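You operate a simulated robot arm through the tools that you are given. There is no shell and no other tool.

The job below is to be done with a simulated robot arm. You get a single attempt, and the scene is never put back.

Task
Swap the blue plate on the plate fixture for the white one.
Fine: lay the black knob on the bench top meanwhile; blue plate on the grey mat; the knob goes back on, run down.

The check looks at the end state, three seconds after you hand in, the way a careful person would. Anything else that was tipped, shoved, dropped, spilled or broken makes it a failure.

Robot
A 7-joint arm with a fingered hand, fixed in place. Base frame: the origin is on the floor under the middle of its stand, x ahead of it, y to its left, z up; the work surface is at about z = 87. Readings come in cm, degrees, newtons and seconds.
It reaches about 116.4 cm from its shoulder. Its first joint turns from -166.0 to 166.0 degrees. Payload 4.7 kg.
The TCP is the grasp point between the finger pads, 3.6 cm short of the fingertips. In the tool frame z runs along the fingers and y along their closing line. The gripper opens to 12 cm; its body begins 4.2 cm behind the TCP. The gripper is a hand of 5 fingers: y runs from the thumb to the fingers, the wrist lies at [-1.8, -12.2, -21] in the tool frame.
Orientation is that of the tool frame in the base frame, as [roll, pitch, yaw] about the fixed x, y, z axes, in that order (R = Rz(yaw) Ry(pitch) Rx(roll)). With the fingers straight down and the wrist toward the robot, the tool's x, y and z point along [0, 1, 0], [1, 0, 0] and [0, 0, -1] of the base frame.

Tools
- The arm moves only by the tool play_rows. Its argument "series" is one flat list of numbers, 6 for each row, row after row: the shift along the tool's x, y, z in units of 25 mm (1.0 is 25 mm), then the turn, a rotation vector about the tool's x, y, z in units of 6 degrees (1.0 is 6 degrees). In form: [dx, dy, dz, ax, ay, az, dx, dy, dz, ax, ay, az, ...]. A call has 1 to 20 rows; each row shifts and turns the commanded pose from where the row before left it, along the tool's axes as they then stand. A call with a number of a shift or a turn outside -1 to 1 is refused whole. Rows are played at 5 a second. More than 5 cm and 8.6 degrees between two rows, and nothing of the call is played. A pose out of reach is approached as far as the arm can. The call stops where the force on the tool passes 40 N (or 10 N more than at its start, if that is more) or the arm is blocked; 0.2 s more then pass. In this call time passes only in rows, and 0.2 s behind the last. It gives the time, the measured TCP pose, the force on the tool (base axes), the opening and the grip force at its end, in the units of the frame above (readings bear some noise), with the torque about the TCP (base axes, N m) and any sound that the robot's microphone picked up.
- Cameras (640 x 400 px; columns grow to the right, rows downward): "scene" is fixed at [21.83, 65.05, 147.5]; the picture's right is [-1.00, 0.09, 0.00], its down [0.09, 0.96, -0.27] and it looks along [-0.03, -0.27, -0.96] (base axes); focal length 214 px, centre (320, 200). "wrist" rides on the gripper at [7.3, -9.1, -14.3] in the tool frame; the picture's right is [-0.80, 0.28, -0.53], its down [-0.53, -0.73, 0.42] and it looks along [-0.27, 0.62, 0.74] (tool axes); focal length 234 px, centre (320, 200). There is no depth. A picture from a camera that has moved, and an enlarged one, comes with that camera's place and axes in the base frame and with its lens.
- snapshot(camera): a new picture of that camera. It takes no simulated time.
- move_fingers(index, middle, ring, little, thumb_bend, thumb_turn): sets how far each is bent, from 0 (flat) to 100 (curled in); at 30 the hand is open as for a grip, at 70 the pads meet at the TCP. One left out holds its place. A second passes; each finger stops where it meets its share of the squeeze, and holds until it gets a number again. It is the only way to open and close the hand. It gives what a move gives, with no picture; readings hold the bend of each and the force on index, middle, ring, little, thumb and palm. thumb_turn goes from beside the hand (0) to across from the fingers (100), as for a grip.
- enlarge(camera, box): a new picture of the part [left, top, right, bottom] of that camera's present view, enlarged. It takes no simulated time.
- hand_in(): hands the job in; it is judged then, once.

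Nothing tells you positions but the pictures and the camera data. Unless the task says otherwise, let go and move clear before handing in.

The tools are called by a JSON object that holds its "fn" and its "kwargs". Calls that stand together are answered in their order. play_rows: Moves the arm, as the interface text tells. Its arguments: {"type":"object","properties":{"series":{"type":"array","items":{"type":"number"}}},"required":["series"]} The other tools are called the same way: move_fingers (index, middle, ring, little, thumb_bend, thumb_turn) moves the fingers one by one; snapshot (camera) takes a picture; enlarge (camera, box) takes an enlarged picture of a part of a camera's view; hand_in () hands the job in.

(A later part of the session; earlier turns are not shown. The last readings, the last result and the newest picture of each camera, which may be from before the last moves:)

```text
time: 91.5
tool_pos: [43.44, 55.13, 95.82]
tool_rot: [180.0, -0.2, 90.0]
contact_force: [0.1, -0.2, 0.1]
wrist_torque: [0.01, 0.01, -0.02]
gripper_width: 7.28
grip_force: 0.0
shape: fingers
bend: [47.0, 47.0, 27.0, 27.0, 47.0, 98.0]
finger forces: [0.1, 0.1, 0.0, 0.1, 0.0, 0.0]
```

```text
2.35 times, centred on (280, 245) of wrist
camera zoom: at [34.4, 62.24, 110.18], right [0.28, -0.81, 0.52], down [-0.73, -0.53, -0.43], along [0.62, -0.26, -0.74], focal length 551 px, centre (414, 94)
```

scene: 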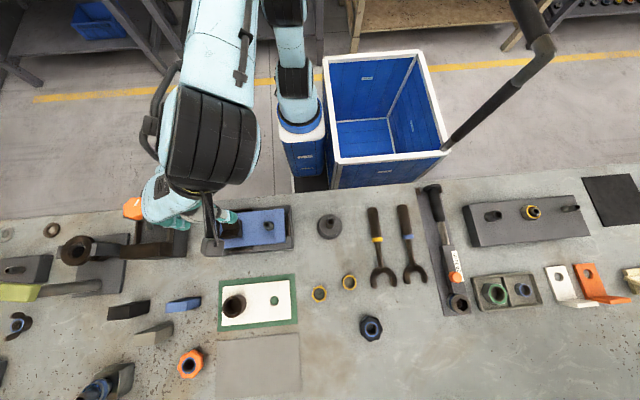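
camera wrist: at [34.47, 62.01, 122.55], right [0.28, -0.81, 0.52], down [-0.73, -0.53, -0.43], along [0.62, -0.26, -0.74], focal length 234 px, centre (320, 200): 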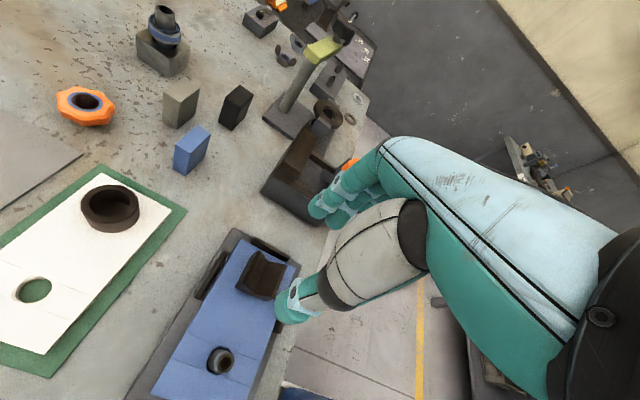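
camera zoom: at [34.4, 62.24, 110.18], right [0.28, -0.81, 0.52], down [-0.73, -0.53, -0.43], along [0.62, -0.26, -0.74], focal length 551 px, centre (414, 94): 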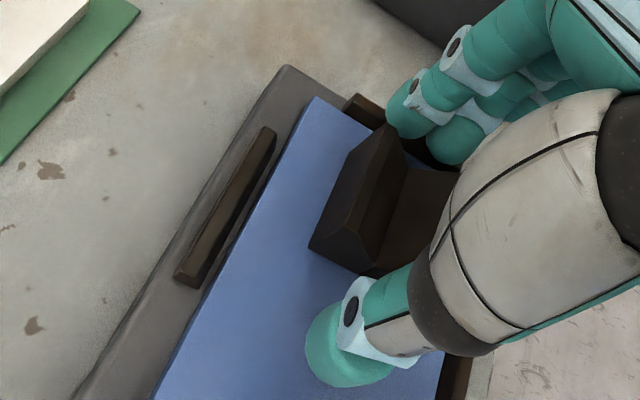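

Straddling the V-block. Closing gently, then firmly.

{"fn": "move_fingers", "kwargs": {"index": 58, "middle": 58, "thumb_bend": 58}}

{"fn": "move_fingers", "kwargs": {"index": 85, "middle": 85, "thumb_bend": 85}}

{"fn": "enlarge", "kwargs": {"camera": "wrist", "box": [200, 160, 360, 330]}}

```text
time: 92.5
tool_pos: [43.55, 55.1, 95.84]
tool_rot: [179.9, -0.2, 90.0]
contact_force: [1.5, -0.4, -0.1]
wrist_torque: [0.02, -0.02, 0.02]
gripper_width: 4.52
grip_force: 1.3
shape: fingers
bend: [56.0, 56.0, 27.0, 27.0, 56.0, 99.0]
finger forces: [1.0, 1.0, 0.0, 0.1, 0.9, 0.0]
```

```text
time: 93.5
tool_pos: [43.55, 55.08, 95.72]
tool_rot: [179.9, -0.2, 90.0]
contact_force: [6.9, -0.8, 0.3]
wrist_torque: [-0.07, -0.27, 0.02]
gripper_width: 4.15
grip_force: 15.3
shape: fingers
bend: [57.0, 59.0, 27.0, 27.0, 60.0, 99.0]
finger forces: [10.0, 9.3, 0.0, 0.0, 11.9, 0.0]
```

```text
2.35 times, centred on (280, 245) of wrist
camera zoom: at [34.45, 62.23, 110.2], right [0.28, -0.81, 0.52], down [-0.73, -0.53, -0.43], along [0.62, -0.26, -0.74], focal length 551 px, centre (414, 94)
```

zoom: 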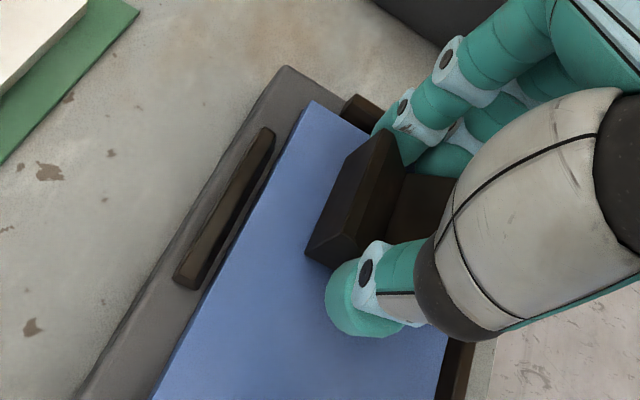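

Firm grip on the block. Lifting slowly and watching the load and tilt.

{"fn": "play_rows", "kwargs": {"series": [0, 0, -0.08, 0, 0, 0, 0, 0, -0.08, 0, 0, 0, 0, 0, -0.08, 0, 0, 0]}}

{"fn": "enlarge", "kwargs": {"camera": "scene", "box": [200, 190, 310, 260]}}

{"fn": "enlarge", "kwargs": {"camera": "wrist", "box": [200, 160, 360, 400]}}

```text
time: 94.2
tool_pos: [43.7, 55.04, 96.35]
tool_rot: [179.9, -0.2, 90.1]
contact_force: [2.5, 0.1, -2.8]
wrist_torque: [-0.03, -0.23, 0.04]
gripper_width: 4.19
grip_force: 14.1
shape: fingers
bend: [58.0, 59.0, 27.0, 27.0, 60.0, 99.0]
finger forces: [8.1, 7.8, 0.0, 0.1, 12.6, 0.0]
```

```text
5.71 times, centred on (255, 225) of scene
camera zoom: at [21.83, 65.05, 147.5], right [-1.0, 0.09, 0.0], down [0.09, 0.96, -0.27], along [-0.03, -0.27, -0.96], focal length 1226 px, centre (691, 57)
```

zoom: 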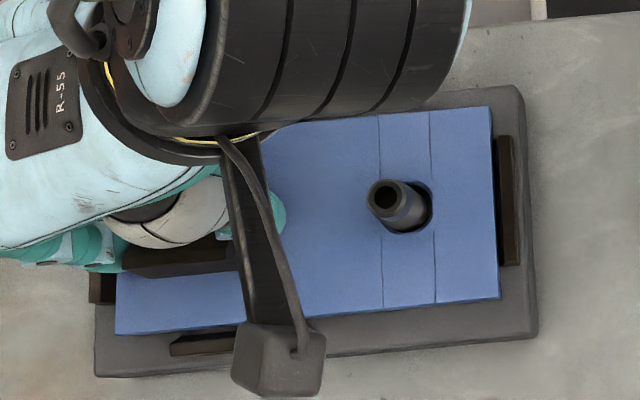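

```text
1.67 times, centred on (280, 280) of wrist
camera zoom: at [34.44, 62.2, 110.77], right [0.28, -0.81, 0.52], down [-0.73, -0.53, -0.43], along [0.62, -0.26, -0.74], focal length 390 px, centre (387, 67)
```

zoom: 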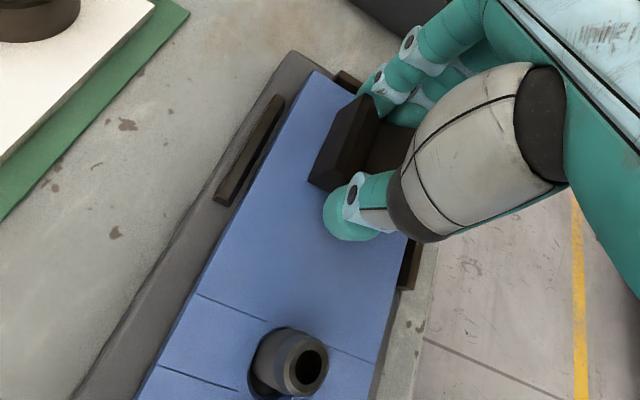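

The plate is rising with the block, weight ≈3 N. Continue lifting straight.

{"fn": "play_rows", "kwargs": {"series": [0, 0, -0.15, 0, 0, 0, 0, 0, -0.15, 0, 0, 0, 0, 0, -0.15, 0, 0, 0, 0, 0, -0.15, 0, 0, 0]}}

{"fn": "enlarge", "kwargs": {"camera": "scene", "box": [200, 190, 310, 260]}}

{"fn": "enlarge", "kwargs": {"camera": "wrist", "box": [200, 160, 360, 400]}}

```text
time: 95.2
tool_pos: [43.49, 55.02, 97.99]
tool_rot: [179.9, -0.3, 89.9]
contact_force: [2.5, -0.2, -0.6]
wrist_torque: [-0.02, 0.18, 0.03]
gripper_width: 3.22
grip_force: 10.2
shape: fingers
bend: [59.0, 61.0, 27.0, 27.0, 64.0, 100.0]
finger forces: [5.3, 4.4, 0.1, 0.0, 10.2, 0.1]
```

```text
5.71 times, centred on (255, 225) of scene
camera zoom: at [21.83, 65.05, 147.5], right [-1.0, 0.09, 0.0], down [0.09, 0.96, -0.27], along [-0.03, -0.27, -0.96], focal length 1226 px, centre (691, 57)
```

zoom: 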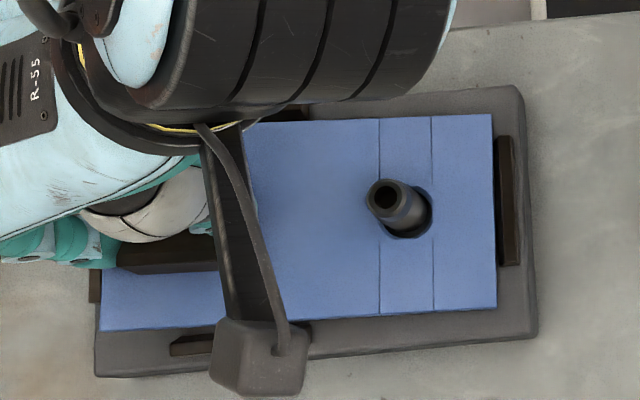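

```text
1.67 times, centred on (280, 280) of wrist
camera zoom: at [34.45, 62.19, 112.35], right [0.28, -0.81, 0.52], down [-0.73, -0.53, -0.43], along [0.62, -0.26, -0.74], focal length 390 px, centre (387, 67)
```

zoom: 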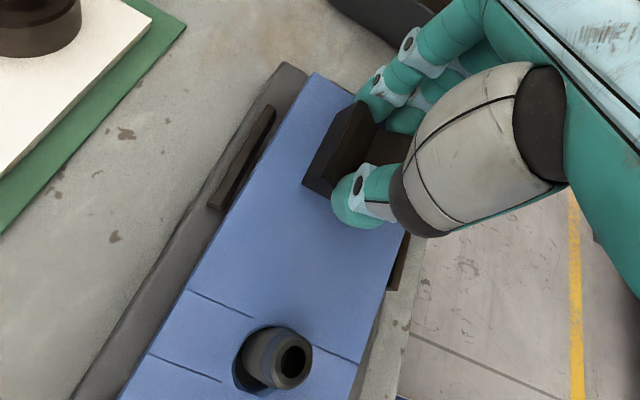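

The block is slipping in the grip (width changed, load vanished) — the thumb is riding in the V. I'll lower it back down carefully and regrip better.

{"fn": "play_rows", "kwargs": {"series": [0, 0, 0.15, 0, 0, 0, 0, 0, 0.15, 0, 0, 0, 0, 0, 0.15, 0, 0, 0, 0, 0, 0.15, 0, 0, 0, 0, 0, 0.1, 0, 0, 0, 0, 0, 0.1, 0, 0, 0]}}

{"fn": "enlarge", "kwargs": {"camera": "wrist", "box": [200, 160, 360, 400]}}

```text
time: 96.7
tool_pos: [43.62, 55.13, 96.28]
tool_rot: [179.8, -0.5, 90.0]
contact_force: [6.0, -0.5, 26.5]
wrist_torque: [-0.05, 0.74, -0.06]
gripper_width: 3.24
grip_force: 31.0
shape: fingers
bend: [57.0, 60.0, 27.0, 27.0, 67.0, 100.0]
finger forces: [9.8, 8.0, 0.0, 0.0, 43.9, 0.1]
```

```text
1.67 times, centred on (280, 280) of wrist
camera zoom: at [34.47, 62.16, 110.68], right [0.28, -0.81, 0.52], down [-0.73, -0.53, -0.43], along [0.62, -0.26, -0.74], focal length 390 px, centre (387, 67)
```

zoom: 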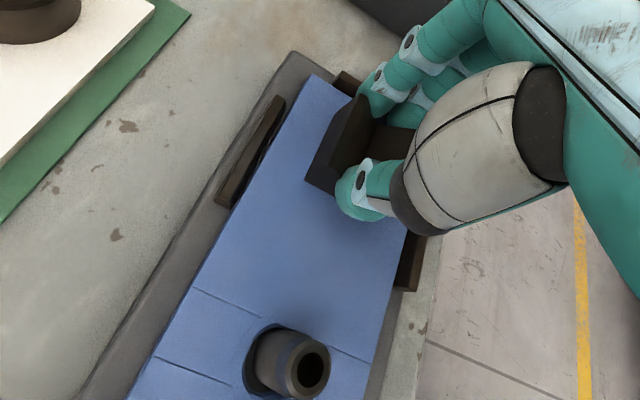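

Plate is back down (thumb is now pressing in the V). Releasing the grip.

{"fn": "move_fingers", "kwargs": {"index": 46, "middle": 46, "thumb_bend": 46}}

{"fn": "play_rows", "kwargs": {"series": [0, 0, -0.6, 0, 0, 0, 0, 0, -0.8, 0, 0, 0, 0, 0, -0.8, 0, 0, 0, 0, 0, -0.8, 0, 0, 0, 0, 0, -0.8, 0, 0, 0, 0, 0, -0.8, 0, 0, 0]}}

{"fn": "enlarge", "kwargs": {"camera": "wrist", "box": [150, 200, 320, 400]}}

{"fn": "enlarge", "kwargs": {"camera": "scene", "box": [200, 190, 310, 260]}}

```text
time: 97.3
tool_pos: [43.64, 55.09, 96.07]
tool_rot: [179.8, -0.4, 90.0]
contact_force: [0.3, 1.2, -0.5]
wrist_torque: [-0.03, -0.03, 0.01]
gripper_width: 7.45
grip_force: 0.0
shape: fingers
bend: [46.0, 46.0, 27.0, 27.0, 46.0, 98.0]
finger forces: [0.0, 0.1, 0.0, 0.1, 0.1, 0.0]
stopped: the force on the tool passed its limit at 41 N (the readings are from after the stop); the commanded pose is now the measured one
```

```text
time: 98.7
tool_pos: [43.66, 55.04, 107.61]
tool_rot: [179.9, -0.4, 90.0]
contact_force: [0.6, 0.6, 0.6]
wrist_torque: [0.02, 0.01, 0.03]
gripper_width: 7.46
grip_force: 0.0
shape: fingers
bend: [46.0, 46.0, 27.0, 27.0, 46.0, 98.0]
finger forces: [0.0, 0.0, 0.0, 0.1, 0.1, 0.1]
```

```text
2.00 times, centred on (235, 300) of wrist
camera zoom: at [34.48, 62.23, 122.06], right [0.28, -0.81, 0.52], down [-0.73, -0.53, -0.43], along [0.62, -0.26, -0.74], focal length 468 px, centre (490, 0)
```

zoom: 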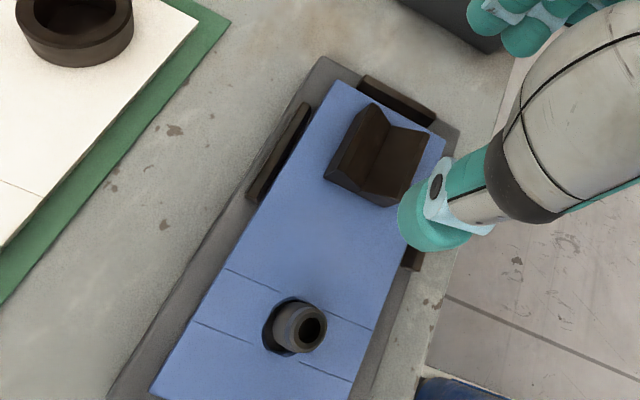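

```text
5.71 times, centred on (255, 225) of scene
camera zoom: at [21.83, 65.05, 147.5], right [-1.0, 0.09, 0.0], down [0.09, 0.96, -0.27], along [-0.03, -0.27, -0.96], focal length 1226 px, centre (691, 57)
```

zoom: 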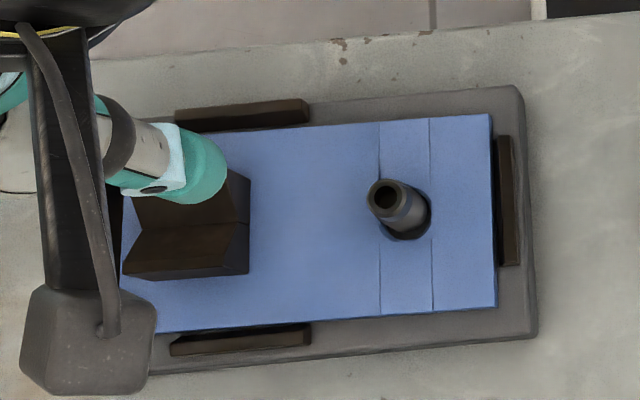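

The plate is back between its stops. Next I'll grip the V-block across its flat side faces (along y) at yaw 180, so I rotate and re-measure.

{"fn": "move_fingers", "kwargs": {"index": 46, "middle": 46, "ring": 0, "little": 0, "thumb_bend": 46}}

{"fn": "play_rows", "kwargs": {"series": [0, 0, 0, 0, 0, -1, 0, 0, 0, 0, 0, -1, 0, 0, 0, 0, 0, -1, 0, 0, 0, 0, 0, -1, 0, 0, 0, 0, 0, -1, 0, 0, 0, 0, 0, -1, 0, 0, 0, 0, 0, -1, 0, 0, 0, 0, 0, -1, 0, 0, 0, 0, 0, -1, 0, 0, 0, 0, 0, -1, 0, 0, 0, 0, 0, -1, 0, 0, 0, 0, 0, -1, 0, 0, 0, 0, 0, -1, 0, 0, 0, 0, 0, -1, 0, 0, 0, 0, 0, -1]}}

{"fn": "enlarge", "kwargs": {"camera": "wrist", "box": [220, 240, 300, 310]}}

{"fn": "enlarge", "kwargs": {"camera": "scene", "box": [205, 195, 305, 260]}}

```text
time: 99.7
tool_pos: [43.49, 55.06, 107.72]
tool_rot: [179.8, -0.4, 90.0]
contact_force: [1.2, -0.1, -0.4]
wrist_torque: [-0.02, -0.01, -0.01]
gripper_width: 7.48
grip_force: 0.1
shape: fingers
bend: [46.0, 46.0, 0.0, 0.0, 46.0, 98.0]
finger forces: [0.0, 0.0, 0.0, 0.0, 0.1, 0.0]
```

```text
time: 102.9
tool_pos: [43.69, 55.06, 107.83]
tool_rot: [179.4, 0.3, -179.9]
contact_force: [-1.2, 0.0, -0.4]
wrist_torque: [0.0, -0.03, 0.0]
gripper_width: 7.47
grip_force: 0.1
shape: fingers
bend: [46.0, 46.0, 0.0, 0.0, 46.0, 98.0]
finger forces: [0.0, 0.0, 0.1, 0.0, 0.0, 0.0]
```

```text
5.71 times, centred on (260, 275) of wrist
camera zoom: at [36.41, 45.71, 122.07], right [0.8, 0.28, 0.53], down [0.54, -0.73, -0.43], along [0.27, 0.63, -0.73], focal length 1338 px, centre (663, -229)
```

zoom: 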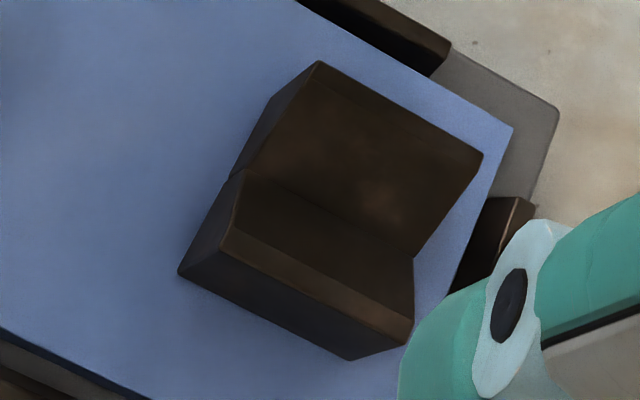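

```text
6.15 times, centred on (255, 228) of scene
camera zoom: at [21.83, 65.05, 147.5], right [-1.0, 0.09, 0.0], down [0.09, 0.96, -0.27], along [-0.03, -0.27, -0.96], focal length 1320 px, centre (720, 31)
```

zoom: 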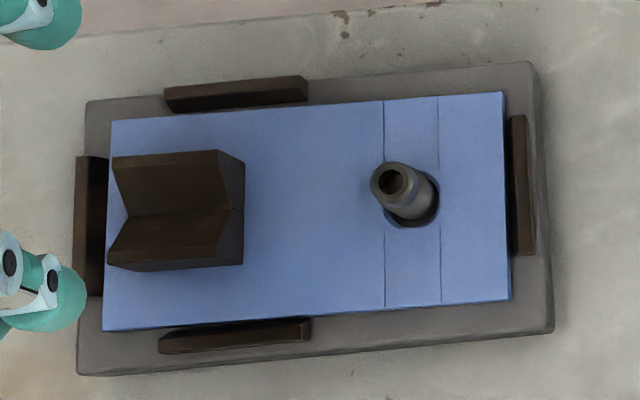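

Block centre is now about (43.6, 55.2). Descending at yaw 180 with the fingers straddling the block along y.

{"fn": "play_rows", "kwargs": {"series": [0.02, 0.06, 0.78, 0.1, 0.05, 0, 0, 0, 0.78, 0, 0, 0, 0, 0, 0.78, 0, 0, 0, 0, 0, 0.78, 0, 0, 0, 0, 0, 0.78, 0, 0, 0]}}

{"fn": "enlarge", "kwargs": {"camera": "wrist", "box": [200, 160, 360, 330]}}

{"fn": "enlarge", "kwargs": {"camera": "scene", "box": [150, 190, 310, 260]}}

```text
time: 104.1
tool_pos: [43.6, 54.89, 97.86]
tool_rot: [-179.9, -0.1, -180.0]
contact_force: [-0.9, 0.1, 0.4]
wrist_torque: [-0.01, -0.04, 0.0]
gripper_width: 7.44
grip_force: 0.2
shape: fingers
bend: [46.0, 46.0, 0.0, 0.0, 46.0, 98.0]
finger forces: [0.0, 0.0, 0.0, 0.0, 0.0, 0.0]
```

```text
2.35 times, centred on (280, 245) of wrist
camera zoom: at [36.42, 45.84, 112.3], right [0.8, 0.28, 0.52], down [0.53, -0.73, -0.42], along [0.26, 0.62, -0.74], focal length 551 px, centre (414, 94)
```

zoom: 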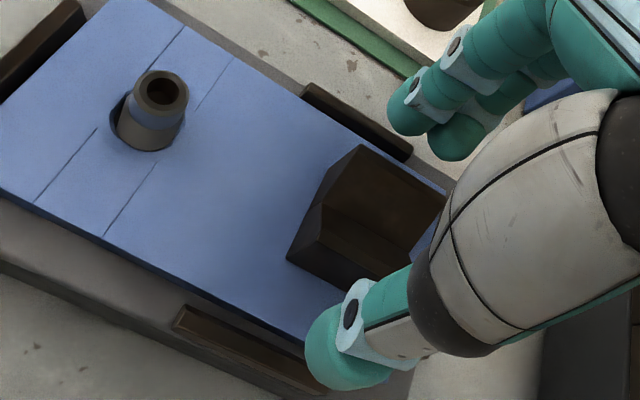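

```text
4.00 times, centred on (230, 225) of scene
camera zoom: at [21.83, 65.05, 147.5], right [-1.0, 0.09, 0.0], down [0.09, 0.96, -0.27], along [-0.03, -0.27, -0.96], focal length 858 px, centre (680, 100)
```

zoom: 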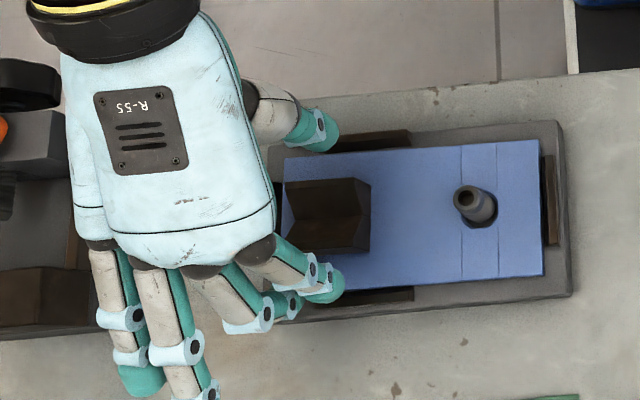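

{"fn": "play_rows", "kwargs": {"series": [0, 0.08, 0.4, 0, 0, 0, 0, 0, 0.3, 0, 0, 0, 0, 0, 0.22, 0, 0, 0]}}

{"fn": "enlarge", "kwargs": {"camera": "wrist", "box": [200, 160, 360, 330]}}

```text
time: 104.9
tool_pos: [43.63, 55.22, 95.57]
tool_rot: [-179.9, -0.1, -180.0]
contact_force: [0.0, -0.6, 0.6]
wrist_torque: [0.02, 0.03, 0.02]
gripper_width: 7.49
grip_force: 0.0
shape: fingers
bend: [46.0, 46.0, 0.0, 0.0, 46.0, 98.0]
finger forces: [0.1, 0.0, 0.0, 0.0, 0.0, 0.0]
```

```text
2.35 times, centred on (280, 245) of wrist
camera zoom: at [36.39, 46.13, 110.04], right [0.8, 0.28, 0.52], down [0.53, -0.73, -0.42], along [0.26, 0.62, -0.74], focal length 551 px, centre (414, 94)
```

zoom: 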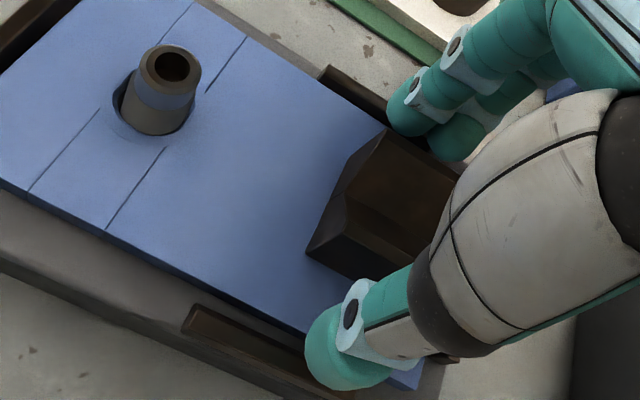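

Closing on the block's flat sides.

{"fn": "move_fingers", "kwargs": {"index": 58, "middle": 58, "thumb_bend": 58}}

{"fn": "move_fingers", "kwargs": {"index": 95, "middle": 95, "thumb_bend": 95}}

{"fn": "enlarge", "kwargs": {"camera": "wrist", "box": [200, 160, 360, 330]}}

```text
time: 105.9
tool_pos: [43.6, 55.28, 95.64]
tool_rot: [-179.9, 0.0, 180.0]
contact_force: [-0.1, -0.5, -0.1]
wrist_torque: [-0.04, 0.04, 0.01]
gripper_width: 4.54
grip_force: 1.4
shape: fingers
bend: [56.0, 57.0, 0.0, 0.0, 56.0, 99.0]
finger forces: [0.5, 0.4, 0.1, 0.0, 1.1, 0.0]
```

```text
time: 106.9
tool_pos: [43.56, 55.27, 95.66]
tool_rot: [-179.9, 0.0, -180.0]
contact_force: [3.3, 2.3, 0.4]
wrist_torque: [0.09, -0.13, -0.04]
gripper_width: 4.14
grip_force: 16.0
shape: fingers
bend: [60.0, 61.0, 0.0, 0.0, 57.0, 99.0]
finger forces: [8.8, 9.6, 0.1, 0.1, 14.6, 0.0]
```

```text
2.35 times, centred on (280, 245) of wrist
camera zoom: at [36.41, 46.14, 110.05], right [0.8, 0.28, 0.52], down [0.53, -0.73, -0.42], along [0.26, 0.62, -0.74], focal length 551 px, centre (414, 94)
```

zoom: 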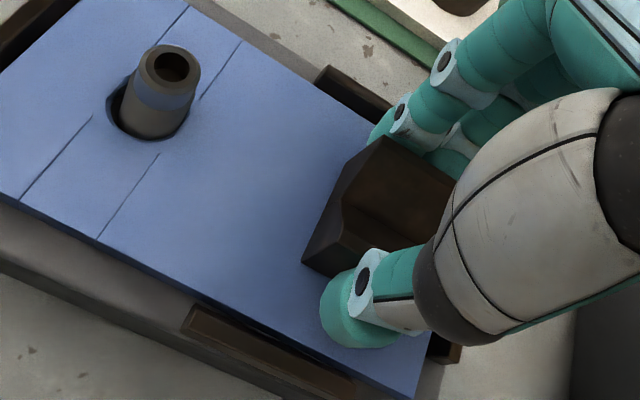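

{"fn": "play_rows", "kwargs": {"series": [0, 0, -0.06, 0, 0, 0, 0, 0, -0.06, 0, 0, 0, 0, 0, -0.06, 0, 0, 0, 0, 0, -0.06, 0, 0, 0]}}

{"fn": "enlarge", "kwargs": {"camera": "wrist", "box": [170, 160, 350, 330]}}

{"fn": "enlarge", "kwargs": {"camera": "scene", "box": [205, 195, 305, 260]}}

```text
time: 107.9
tool_pos: [43.71, 55.3, 96.18]
tool_rot: [-179.9, -0.2, -179.8]
contact_force: [-0.6, -0.4, -3.0]
wrist_torque: [0.0, -0.04, 0.01]
gripper_width: 4.17
grip_force: 15.7
shape: fingers
bend: [60.0, 61.0, 0.0, 0.0, 57.0, 99.0]
finger forces: [7.3, 8.2, 0.1, 0.0, 15.7, 0.0]
```

```text
2.35 times, centred on (260, 245) of wrist
camera zoom: at [36.37, 46.29, 110.63], right [0.8, 0.28, 0.52], down [0.53, -0.73, -0.42], along [0.26, 0.62, -0.74], focal length 551 px, centre (461, 94)
```

zoom: 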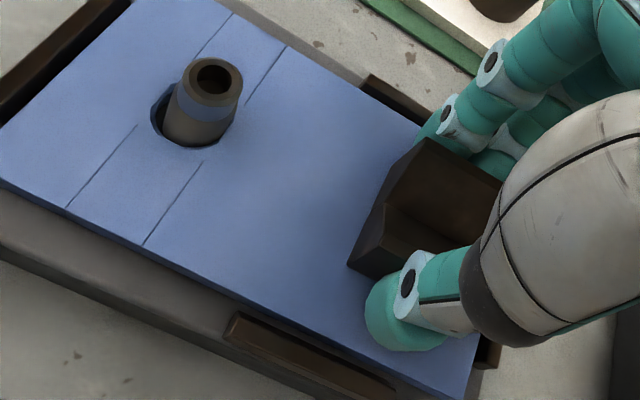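

```text
6.15 times, centred on (255, 228) of scene
camera zoom: at [21.83, 65.05, 147.5], right [-1.0, 0.09, 0.0], down [0.09, 0.96, -0.27], along [-0.03, -0.27, -0.96], focal length 1320 px, centre (720, 31)
```

zoom: 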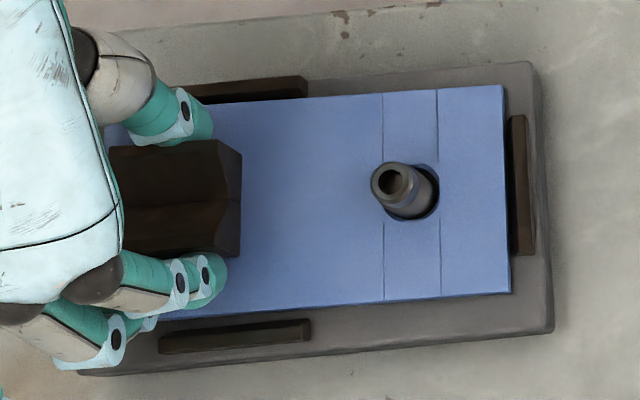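

{"fn": "play_rows", "kwargs": {"series": [0, 0, -0.1, 0, 0, 0, 0, 0, -0.1, 0, 0, 0, 0, 0, -0.1, 0, 0, 0, 0, 0, -0.1, 0, 0, 0]}}

{"fn": "enlarge", "kwargs": {"camera": "wrist", "box": [150, 160, 350, 350]}}

{"fn": "enlarge", "kwargs": {"camera": "scene", "box": [205, 195, 305, 260]}}

```text
time: 108.9
tool_pos: [43.61, 55.38, 97.32]
tool_rot: [-179.8, -0.1, -179.9]
contact_force: [0.3, 0.5, -3.7]
wrist_torque: [0.02, -0.11, -0.01]
gripper_width: 4.17
grip_force: 15.8
shape: fingers
bend: [60.0, 61.0, 0.0, 0.0, 57.0, 99.0]
finger forces: [7.1, 8.8, 0.0, 0.0, 15.9, 0.0]
```

```text
2.11 times, centred on (250, 255) of wrist
camera zoom: at [36.38, 46.29, 111.7], right [0.8, 0.28, 0.52], down [0.53, -0.73, -0.42], along [0.26, 0.62, -0.74], focal length 493 px, centre (467, 84)
```

zoom: 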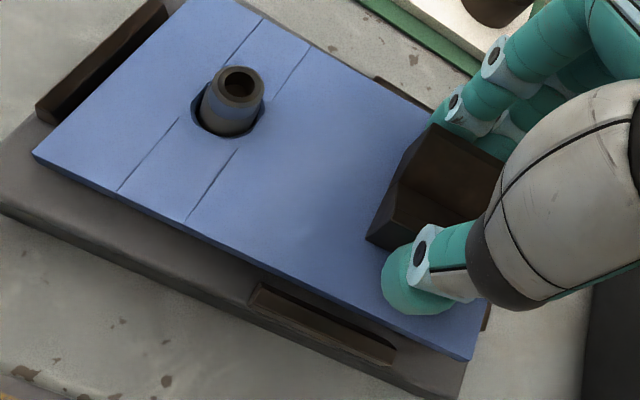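

```text
6.15 times, centred on (255, 228) of scene
camera zoom: at [21.83, 65.05, 147.5], right [-1.0, 0.09, 0.0], down [0.09, 0.96, -0.27], along [-0.03, -0.27, -0.96], focal length 1320 px, centre (720, 31)
```

zoom: 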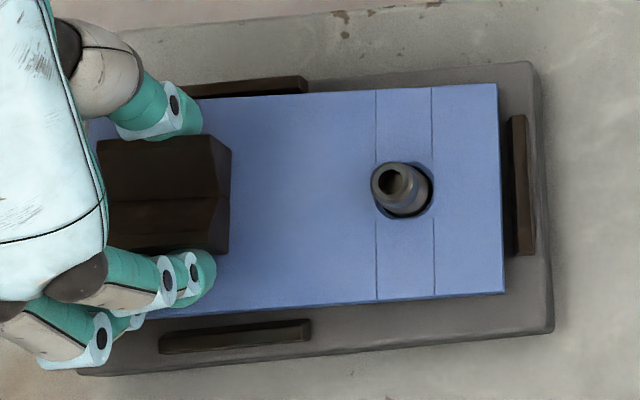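

The plate is rising level and the grip holds (load −3.7 N). Continue straight up past the stud.

{"fn": "play_rows", "kwargs": {"series": [0, 0, -0.15, 0, 0, 0, 0, 0, -0.15, 0, 0, 0, 0, 0, -0.15, 0, 0, 0, 0, 0, -0.15, 0, 0, 0, 0, 0, -0.15, 0, 0, 0, 0, 0, -0.15, 0, 0, 0, 0, 0, -0.15, 0, 0, 0, 0, 0, -0.15, 0, 0, 0]}}

{"fn": "enlarge", "kwargs": {"camera": "wrist", "box": [150, 160, 350, 350]}}

{"fn": "play_rows", "kwargs": {"series": [0, 0, -0.2, 0, 0, 0, 0, 0, -0.2, 0, 0, 0, 0, 0, -0.2, 0, 0, 0, 0, 0, -0.2, 0, 0, 0, 0, 0, -0.3, 0, 0, 0, 0, 0, -0.3, 0, 0, 0, 0, 0, -0.3, 0, 0, 0, 0, 0, -0.3, 0, 0, 0]}}

{"fn": "snapshot", "kwargs": {"camera": "wrist"}}

{"fn": "snapshot", "kwargs": {"camera": "scene"}}

```text
time: 110.7
tool_pos: [43.56, 55.38, 100.29]
tool_rot: [-180.0, 0.0, 179.9]
contact_force: [0.2, 0.5, -4.0]
wrist_torque: [0.06, -0.15, 0.04]
gripper_width: 4.19
grip_force: 16.0
shape: fingers
bend: [60.0, 61.0, 0.0, 0.0, 57.0, 99.0]
finger forces: [7.0, 8.8, 0.0, 0.1, 15.7, 0.1]
```

```text
2.11 times, centred on (250, 255) of wrist
camera zoom: at [36.33, 46.21, 114.74], right [0.8, 0.28, 0.52], down [0.53, -0.73, -0.42], along [0.26, 0.62, -0.74], focal length 493 px, centre (467, 84)
```

zoom: 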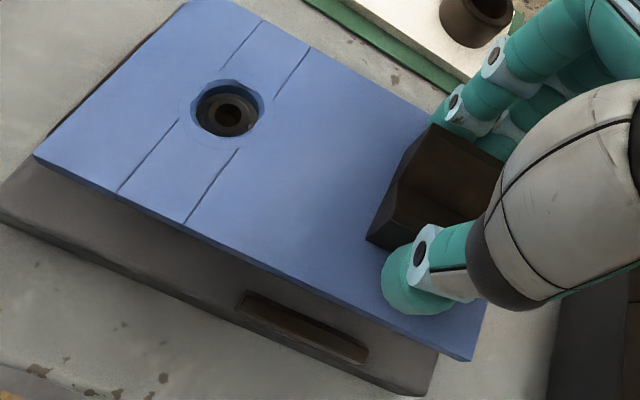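

```text
time: 112.5
tool_pos: [43.5, 55.25, 105.3]
tool_rot: [-179.8, -0.1, 179.9]
contact_force: [-0.3, 0.7, -3.3]
wrist_torque: [0.01, -0.12, -0.03]
gripper_width: 4.16
grip_force: 15.4
shape: fingers
bend: [60.0, 61.0, 0.0, 0.0, 57.0, 99.0]
finger forces: [7.0, 8.8, 0.0, 0.0, 15.9, 0.0]
```

```text
taken
camera wrist: at [36.4, 46.21, 119.71], right [0.8, 0.28, 0.52], down [0.53, -0.73, -0.42], along [0.26, 0.62, -0.74], focal length 234 px, centre (320, 200)
```

wrist: 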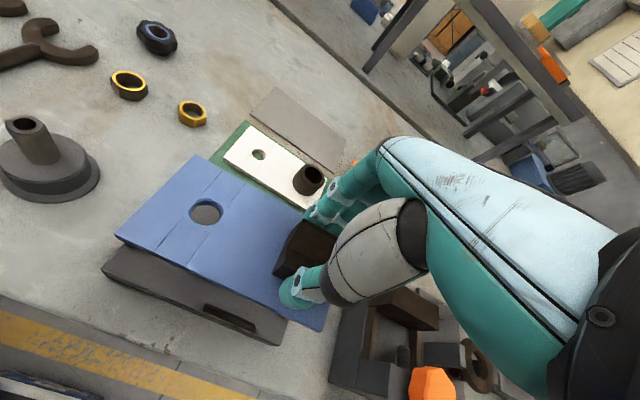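

```text
taken
```

scene: 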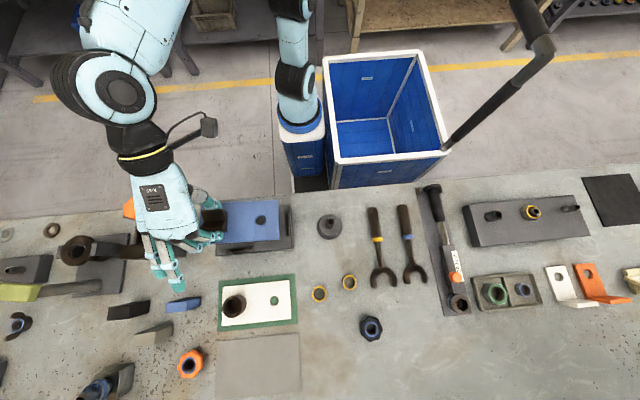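

Blue plate is clear of the stud and level. Carrying it +32.7 cm in y to above the grey mat.

{"fn": "play_rows", "kwargs": {"series": [0, 0.5, 0, 0, 0, 0, 0, 0.8, 0, 0, 0, 0, 0, 0.93, 0, 0, 0, 0, 0, 0.93, 0, 0, 0, 0, 0, 0.93, 0, 0, 0, 0, 0, 0.93, 0, 0, 0, 0, 0, 0.93, 0, 0, 0, 0, 0, 0.93, 0, 0, 0, 0, 0, 0.93, 0, 0, 0, 0, 0, 0.93, 0, 0, 0, 0, 0, 0.93, 0, 0, 0, 0, 0, 0.93, 0, 0, 0, 0, 0, 0.93, 0, 0, 0, 0, 0, 0.93, 0, 0, 0, 0, 0, 0.6, 0, 0, 0, 0]}}

{"fn": "snapshot", "kwargs": {"camera": "wrist"}}

{"fn": "snapshot", "kwargs": {"camera": "scene"}}

```text
time: 115.7
tool_pos: [43.64, 88.02, 105.36]
tool_rot: [-179.7, -0.1, -180.0]
contact_force: [0.6, -0.5, -3.2]
wrist_torque: [0.01, -0.14, -0.03]
gripper_width: 4.16
grip_force: 15.6
shape: fingers
bend: [61.0, 61.0, 0.0, 0.0, 57.0, 99.0]
finger forces: [6.9, 8.6, 0.1, 0.0, 15.6, 0.0]
```

```text
taken
camera wrist: at [36.47, 78.81, 119.68], right [0.8, 0.28, 0.52], down [0.53, -0.73, -0.42], along [0.26, 0.62, -0.74], focal length 234 px, centre (320, 200)
```

wrist: 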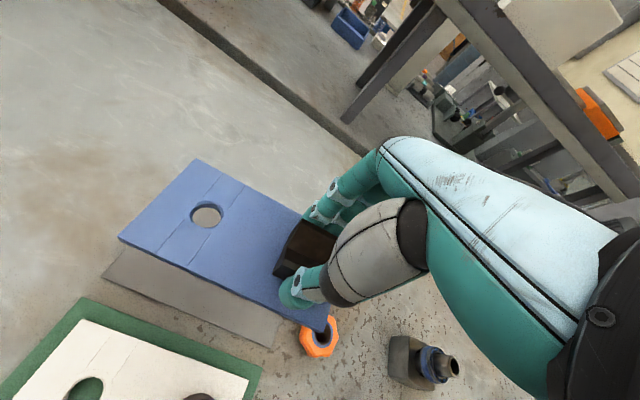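

```text
taken
```

scene: 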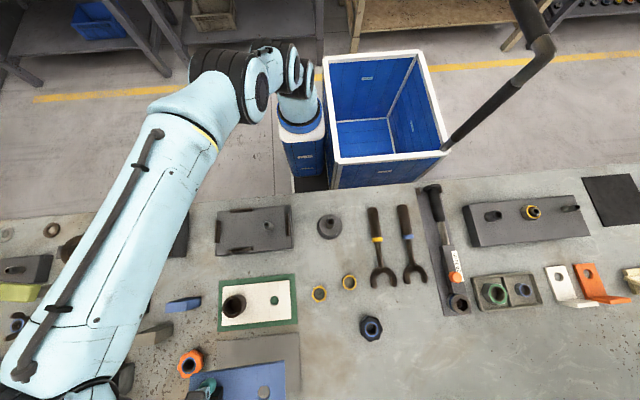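

Over the mat. Descending partway, then checking alignment against the mat edges.

{"fn": "play_rows", "kwargs": {"series": [0, 0, 0.6, 0, 0, 0, 0, 0, 0.7, 0, 0, 0, 0, 0, 0.7, 0, 0, 0, 0, 0, 0.7, 0, 0, 0, 0, 0, 0.6, 0, 0, 0]}}

{"fn": "snapshot", "kwargs": {"camera": "wrist"}}

{"fn": "enlarge", "kwargs": {"camera": "scene", "box": [160, 310, 320, 400]}}

```text
time: 116.9
tool_pos: [43.63, 87.89, 96.99]
tool_rot: [180.0, -0.1, -180.0]
contact_force: [1.3, 0.2, -3.4]
wrist_torque: [0.03, -0.14, -0.01]
gripper_width: 4.16
grip_force: 15.6
shape: fingers
bend: [61.0, 61.0, 0.0, 0.0, 57.0, 99.0]
finger forces: [7.0, 8.7, 0.1, 0.0, 15.7, 0.0]
```

```text
taken
camera wrist: at [36.39, 78.8, 111.35], right [0.8, 0.28, 0.52], down [0.53, -0.73, -0.42], along [0.26, 0.62, -0.74], focal length 234 px, centre (320, 200)
```

wrist: 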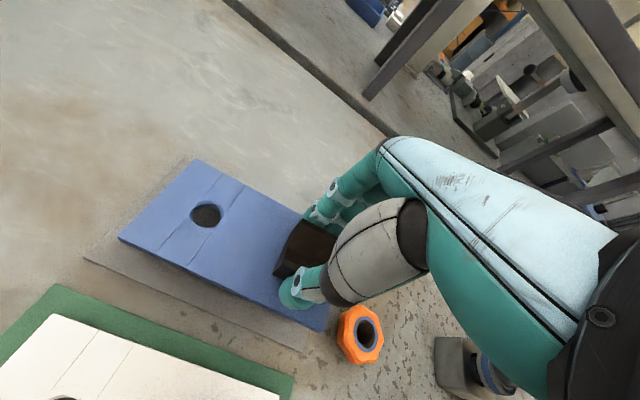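

```text
4.00 times, centred on (240, 355) of scene
camera zoom: at [21.83, 65.05, 147.5], right [-1.0, 0.09, 0.0], down [0.09, 0.96, -0.27], along [-0.03, -0.27, -0.96], focal length 858 px, centre (640, -420)
```

zoom: 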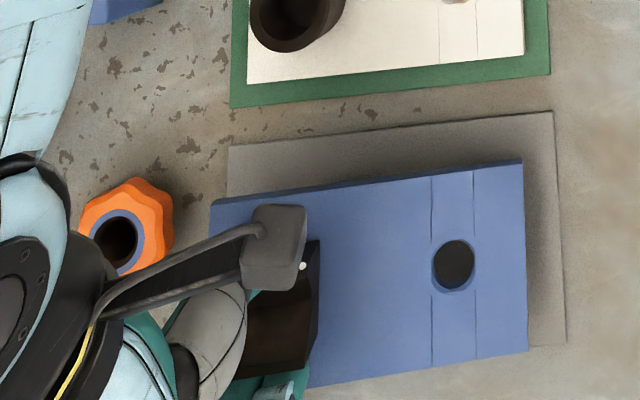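

Plate is nearly centred; I'll shift +0.5 cm in y and lower to near contact.

{"fn": "play_rows", "kwargs": {"series": [0, 0.2, 0.3, 0, 0, 0, 0, 0, 0.4, 0, 0, 0, 0, 0, 0.4, 0, 0, 0]}}

{"fn": "play_rows", "kwargs": {"series": [0, 0, 0.06, 0, 0, 0, 0, 0, 0.06, 0, 0, 0, 0, 0, 0.06, 0, 0, 0]}}

{"fn": "enlarge", "kwargs": {"camera": "scene", "box": [160, 310, 320, 400]}}

```text
time: 117.7
tool_pos: [43.6, 88.46, 94.26]
tool_rot: [-179.9, -0.1, -180.0]
contact_force: [0.2, 0.1, -2.6]
wrist_torque: [0.01, -0.01, 0.0]
gripper_width: 4.19
grip_force: 15.5
shape: fingers
bend: [61.0, 61.0, 0.0, 0.0, 57.0, 99.0]
finger forces: [7.5, 8.0, 0.1, 0.0, 15.5, 0.0]
```

```text
time: 118.5
tool_pos: [43.59, 88.4, 93.79]
tool_rot: [-179.9, 0.0, 180.0]
contact_force: [0.8, -0.5, -2.5]
wrist_torque: [-0.03, 0.04, 0.02]
gripper_width: 4.19
grip_force: 15.9
shape: fingers
bend: [60.0, 61.0, 0.0, 0.0, 57.0, 99.0]
finger forces: [7.9, 7.7, 0.0, 0.1, 15.3, 0.0]
```

```text
4.00 times, centred on (240, 355) of scene
camera zoom: at [21.83, 65.05, 147.5], right [-1.0, 0.09, 0.0], down [0.09, 0.96, -0.27], along [-0.03, -0.27, -0.96], focal length 858 px, centre (640, -420)
```

zoom: 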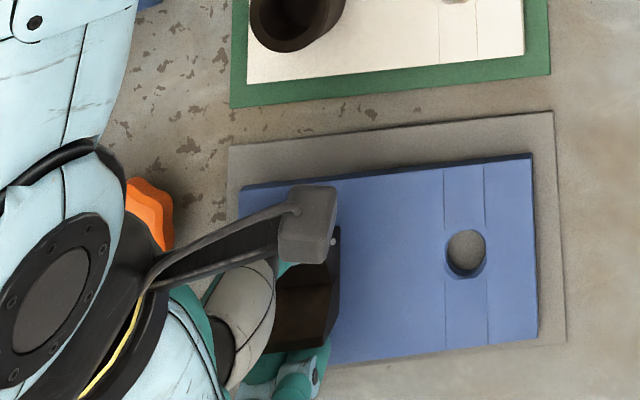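

The stud end has touched. Lowering the rest in small steps.

{"fn": "play_rows", "kwargs": {"series": [0, 0, 0.06, 0, 0, 0, 0, 0, 0.06, 0, 0, 0, 0, 0, 0.06, 0, 0, 0]}}

{"fn": "play_rows", "kwargs": {"series": [0, 0, 0.05, 0, 0, 0, 0, 0, 0.05, 0, 0, 0]}}

```text
time: 119.3
tool_pos: [43.62, 88.52, 93.25]
tool_rot: [-179.9, -0.1, -179.9]
contact_force: [1.0, 0.2, -2.3]
wrist_torque: [-0.02, 0.01, 0.01]
gripper_width: 4.15
grip_force: 15.6
shape: fingers
bend: [60.0, 61.0, 0.0, 0.0, 57.0, 99.0]
finger forces: [8.5, 7.3, 0.0, 0.0, 15.5, 0.0]
```

```text
time: 119.9
tool_pos: [43.57, 88.43, 93.17]
tool_rot: [-179.9, -0.1, 180.0]
contact_force: [1.1, 0.7, -2.2]
wrist_torque: [-0.07, 0.03, 0.02]
gripper_width: 4.14
grip_force: 15.8
shape: fingers
bend: [60.0, 61.0, 0.0, 0.0, 57.0, 99.0]
finger forces: [8.7, 7.2, 0.0, 0.0, 15.3, 0.0]
```

{"fn": "play_rows", "kwargs": {"series": [0, 0, 0.05, 0, 0, 0, 0, 0, 0.05, 0, 0, 0]}}

{"fn": "play_rows", "kwargs": {"series": [0, 0, 0.05, 0, 0, 0, 0, 0, 0.05, 0, 0, 0]}}

{"fn": "enlarge", "kwargs": {"camera": "wrist", "box": [150, 160, 350, 350]}}

```text
time: 120.5
tool_pos: [43.54, 88.56, 92.75]
tool_rot: [-180.0, -0.1, 180.0]
contact_force: [1.7, 0.5, 0.3]
wrist_torque: [-0.12, 0.03, 0.02]
gripper_width: 4.18
grip_force: 15.7
shape: fingers
bend: [60.0, 61.0, 0.0, 0.0, 57.0, 99.0]
finger forces: [8.8, 7.1, 0.0, 0.0, 15.2, 0.0]
```

```text
time: 121.1
tool_pos: [43.61, 88.55, 92.82]
tool_rot: [179.9, 0.0, 180.0]
contact_force: [0.7, 1.4, 8.9]
wrist_torque: [-0.15, 0.07, 0.0]
gripper_width: 4.19
grip_force: 16.4
shape: fingers
bend: [60.0, 61.0, 0.0, 0.0, 57.0, 99.0]
finger forces: [9.4, 7.5, 0.1, 0.0, 15.9, 0.0]
```

```text
2.11 times, centred on (250, 255) of wrist
camera zoom: at [36.35, 79.33, 107.24], right [0.8, 0.28, 0.52], down [0.53, -0.73, -0.43], along [0.27, 0.62, -0.74], focal length 493 px, centre (467, 84)
```

zoom: 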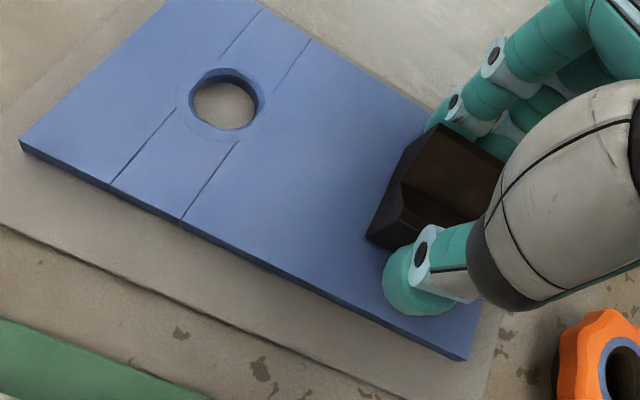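

Fully supported on the mat. Easing off and releasing.

{"fn": "play_rows", "kwargs": {"series": [0, 0, -0.04, 0, 0, 0]}}

{"fn": "move_fingers", "kwargs": {"index": 50, "middle": 50, "thumb_bend": 50}}

{"fn": "play_rows", "kwargs": {"series": [0, 0, -0.3, 0, 0, 0, 0, 0, -0.5, 0, 0, 0, 0, 0, -0.8, 0, 0, 0, 0, 0, -0.8, 0, 0, 0, 0, 0, -0.8, 0, 0, 0, 0, 0, -0.8, 0, 0, 0]}}

{"fn": "snapshot", "kwargs": {"camera": "wrist"}}

{"fn": "enlarge", "kwargs": {"camera": "scene", "box": [160, 310, 320, 400]}}

```text
time: 121.5
tool_pos: [43.56, 88.41, 92.79]
tool_rot: [179.9, 0.0, -179.9]
contact_force: [1.1, 3.8, 9.0]
wrist_torque: [-0.05, 0.06, 0.0]
gripper_width: 4.16
grip_force: 17.4
shape: fingers
bend: [60.0, 61.0, 0.0, 0.0, 58.0, 99.0]
finger forces: [10.1, 8.3, 0.0, 0.1, 15.1, 0.0]
```

```text
time: 122.5
tool_pos: [43.61, 88.44, 92.76]
tool_rot: [-180.0, -0.1, -180.0]
contact_force: [-0.8, 0.0, -0.3]
wrist_torque: [-0.01, -0.03, 0.02]
gripper_width: 6.27
grip_force: 0.1
shape: fingers
bend: [50.0, 50.0, 0.0, 0.0, 50.0, 98.0]
finger forces: [0.1, 0.0, 0.0, 0.0, 0.0, 0.0]
```

```text
time: 123.9
tool_pos: [43.45, 88.4, 102.58]
tool_rot: [-179.8, -0.3, -180.0]
contact_force: [-0.6, 0.2, -0.1]
wrist_torque: [0.0, -0.01, 0.01]
gripper_width: 6.24
grip_force: 0.3
shape: fingers
bend: [50.0, 50.0, 0.0, 0.0, 50.0, 98.0]
finger forces: [0.0, 0.1, 0.0, 0.0, 0.0, 0.1]
```

```text
taken
camera wrist: at [36.32, 79.34, 117.12], right [0.8, 0.28, 0.52], down [0.53, -0.73, -0.42], along [0.26, 0.62, -0.74], focal length 234 px, centre (320, 200)
```

wrist: 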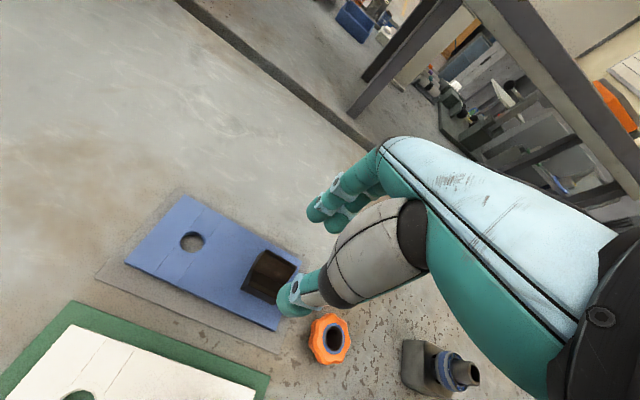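

```text
4.00 times, centred on (240, 355) of scene
camera zoom: at [21.83, 65.05, 147.5], right [-1.0, 0.09, 0.0], down [0.09, 0.96, -0.27], along [-0.03, -0.27, -0.96], focal length 858 px, centre (640, -420)
```

zoom: 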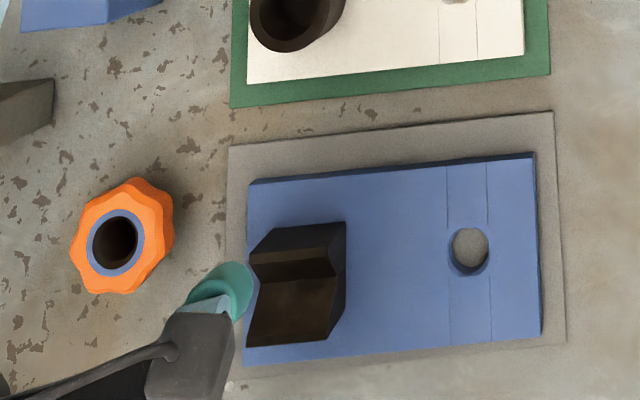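

Blue plate lies fully on the grey mat. Now to the white plate: moving above its dark tube nest at about (43.6, 73.8).

{"fn": "move_fingers", "kwargs": {"index": 45, "middle": 45, "thumb_bend": 45}}

{"fn": "play_rows", "kwargs": {"series": [-0.03, -0.83, -0.3, 0, 0, 0, -0.03, -0.83, -0.3, 0, 0, 0, -0.03, -0.83, -0.3, 0, 0, 0, -0.03, -0.83, -0.3, 0, 0, 0, -0.03, -0.83, -0.3, 0, 0, 0, -0.03, -0.83, -0.3, 0, 0, 0, -0.02, -0.85, -0.2, 0, 0, 0]}}

{"fn": "snapshot", "kwargs": {"camera": "wrist"}}

{"fn": "snapshot", "kwargs": {"camera": "scene"}}

```text
time: 124.9
tool_pos: [43.6, 88.41, 102.81]
tool_rot: [-179.9, 0.0, 179.9]
contact_force: [0.6, 1.0, -0.4]
wrist_torque: [0.0, 0.0, 0.0]
gripper_width: 7.75
grip_force: 0.0
shape: fingers
bend: [45.0, 45.0, 0.0, 0.0, 45.0, 97.0]
finger forces: [0.0, 0.0, 0.0, 0.1, 0.0, 0.1]
```

```text
time: 126.5
tool_pos: [44.11, 73.95, 107.66]
tool_rot: [-179.8, 0.0, -179.9]
contact_force: [-0.5, 0.5, -0.9]
wrist_torque: [-0.03, 0.0, 0.0]
gripper_width: 7.74
grip_force: 0.0
shape: fingers
bend: [45.0, 45.0, 0.0, 0.0, 45.0, 97.0]
finger forces: [0.0, 0.0, 0.1, 0.1, 0.0, 0.0]
```

```text
taken
camera wrist: at [36.85, 64.81, 122.21], right [0.8, 0.28, 0.52], down [0.53, -0.73, -0.42], along [0.26, 0.62, -0.74], focal length 234 px, centre (320, 200)
```

wrist: 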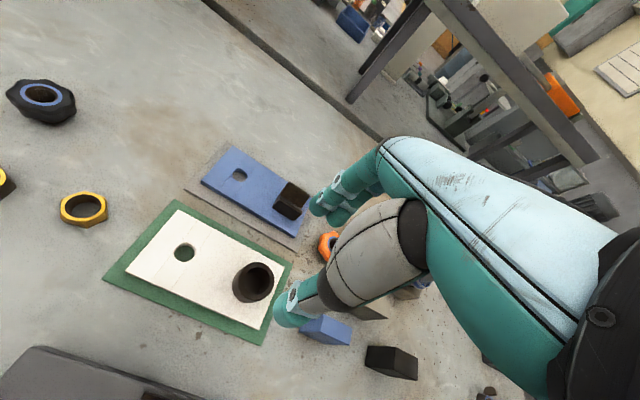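

```text
taken
```

scene: 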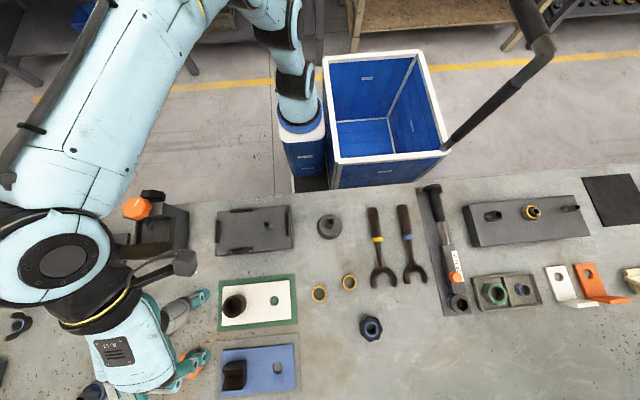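

{"fn": "enlarge", "kwargs": {"camera": "wrist", "box": [210, 230, 310, 320]}}

{"fn": "enlarge", "kwargs": {"camera": "scene", "box": [205, 265, 305, 340]}}

{"fn": "enlarge", "kwargs": {"camera": "scene", "box": [205, 195, 305, 260]}}

```text
4.44 times, centred on (260, 275) of wrist
camera zoom: at [36.85, 64.81, 122.21], right [0.8, 0.28, 0.52], down [0.53, -0.73, -0.42], along [0.26, 0.62, -0.74], focal length 1041 px, centre (587, -133)
```

zoom: 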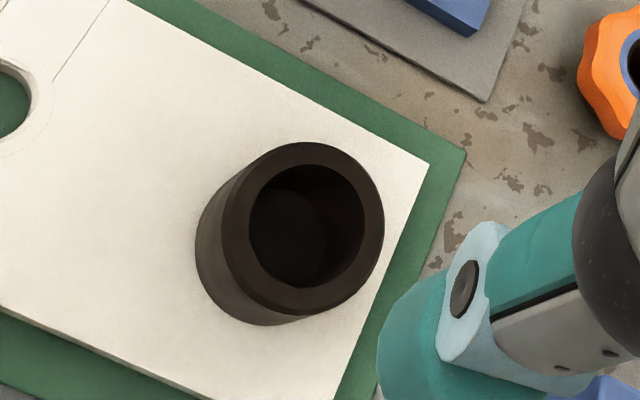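

```text
5.33 times, centred on (255, 302) of scene
camera zoom: at [21.83, 65.05, 147.5], right [-1.0, 0.09, 0.0], down [0.09, 0.96, -0.27], along [-0.03, -0.27, -0.96], focal length 1144 px, centre (667, -347)
```

zoom: 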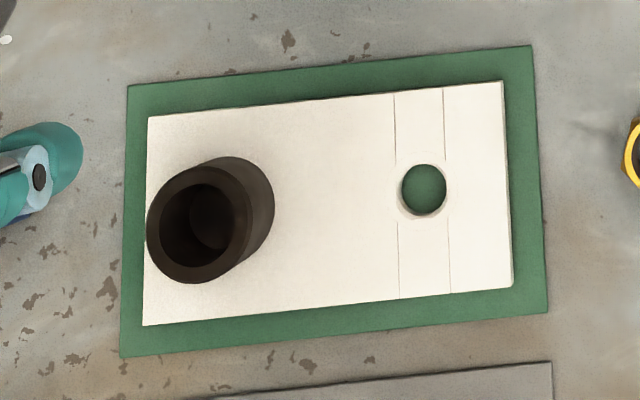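

```text
6.15 times, centred on (255, 228) of scene
camera zoom: at [21.83, 65.05, 147.5], right [-1.0, 0.09, 0.0], down [0.09, 0.96, -0.27], along [-0.03, -0.27, -0.96], focal length 1320 px, centre (720, 31)
```

zoom: 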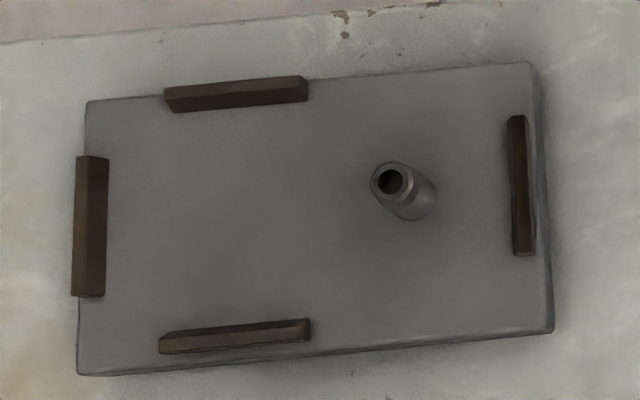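

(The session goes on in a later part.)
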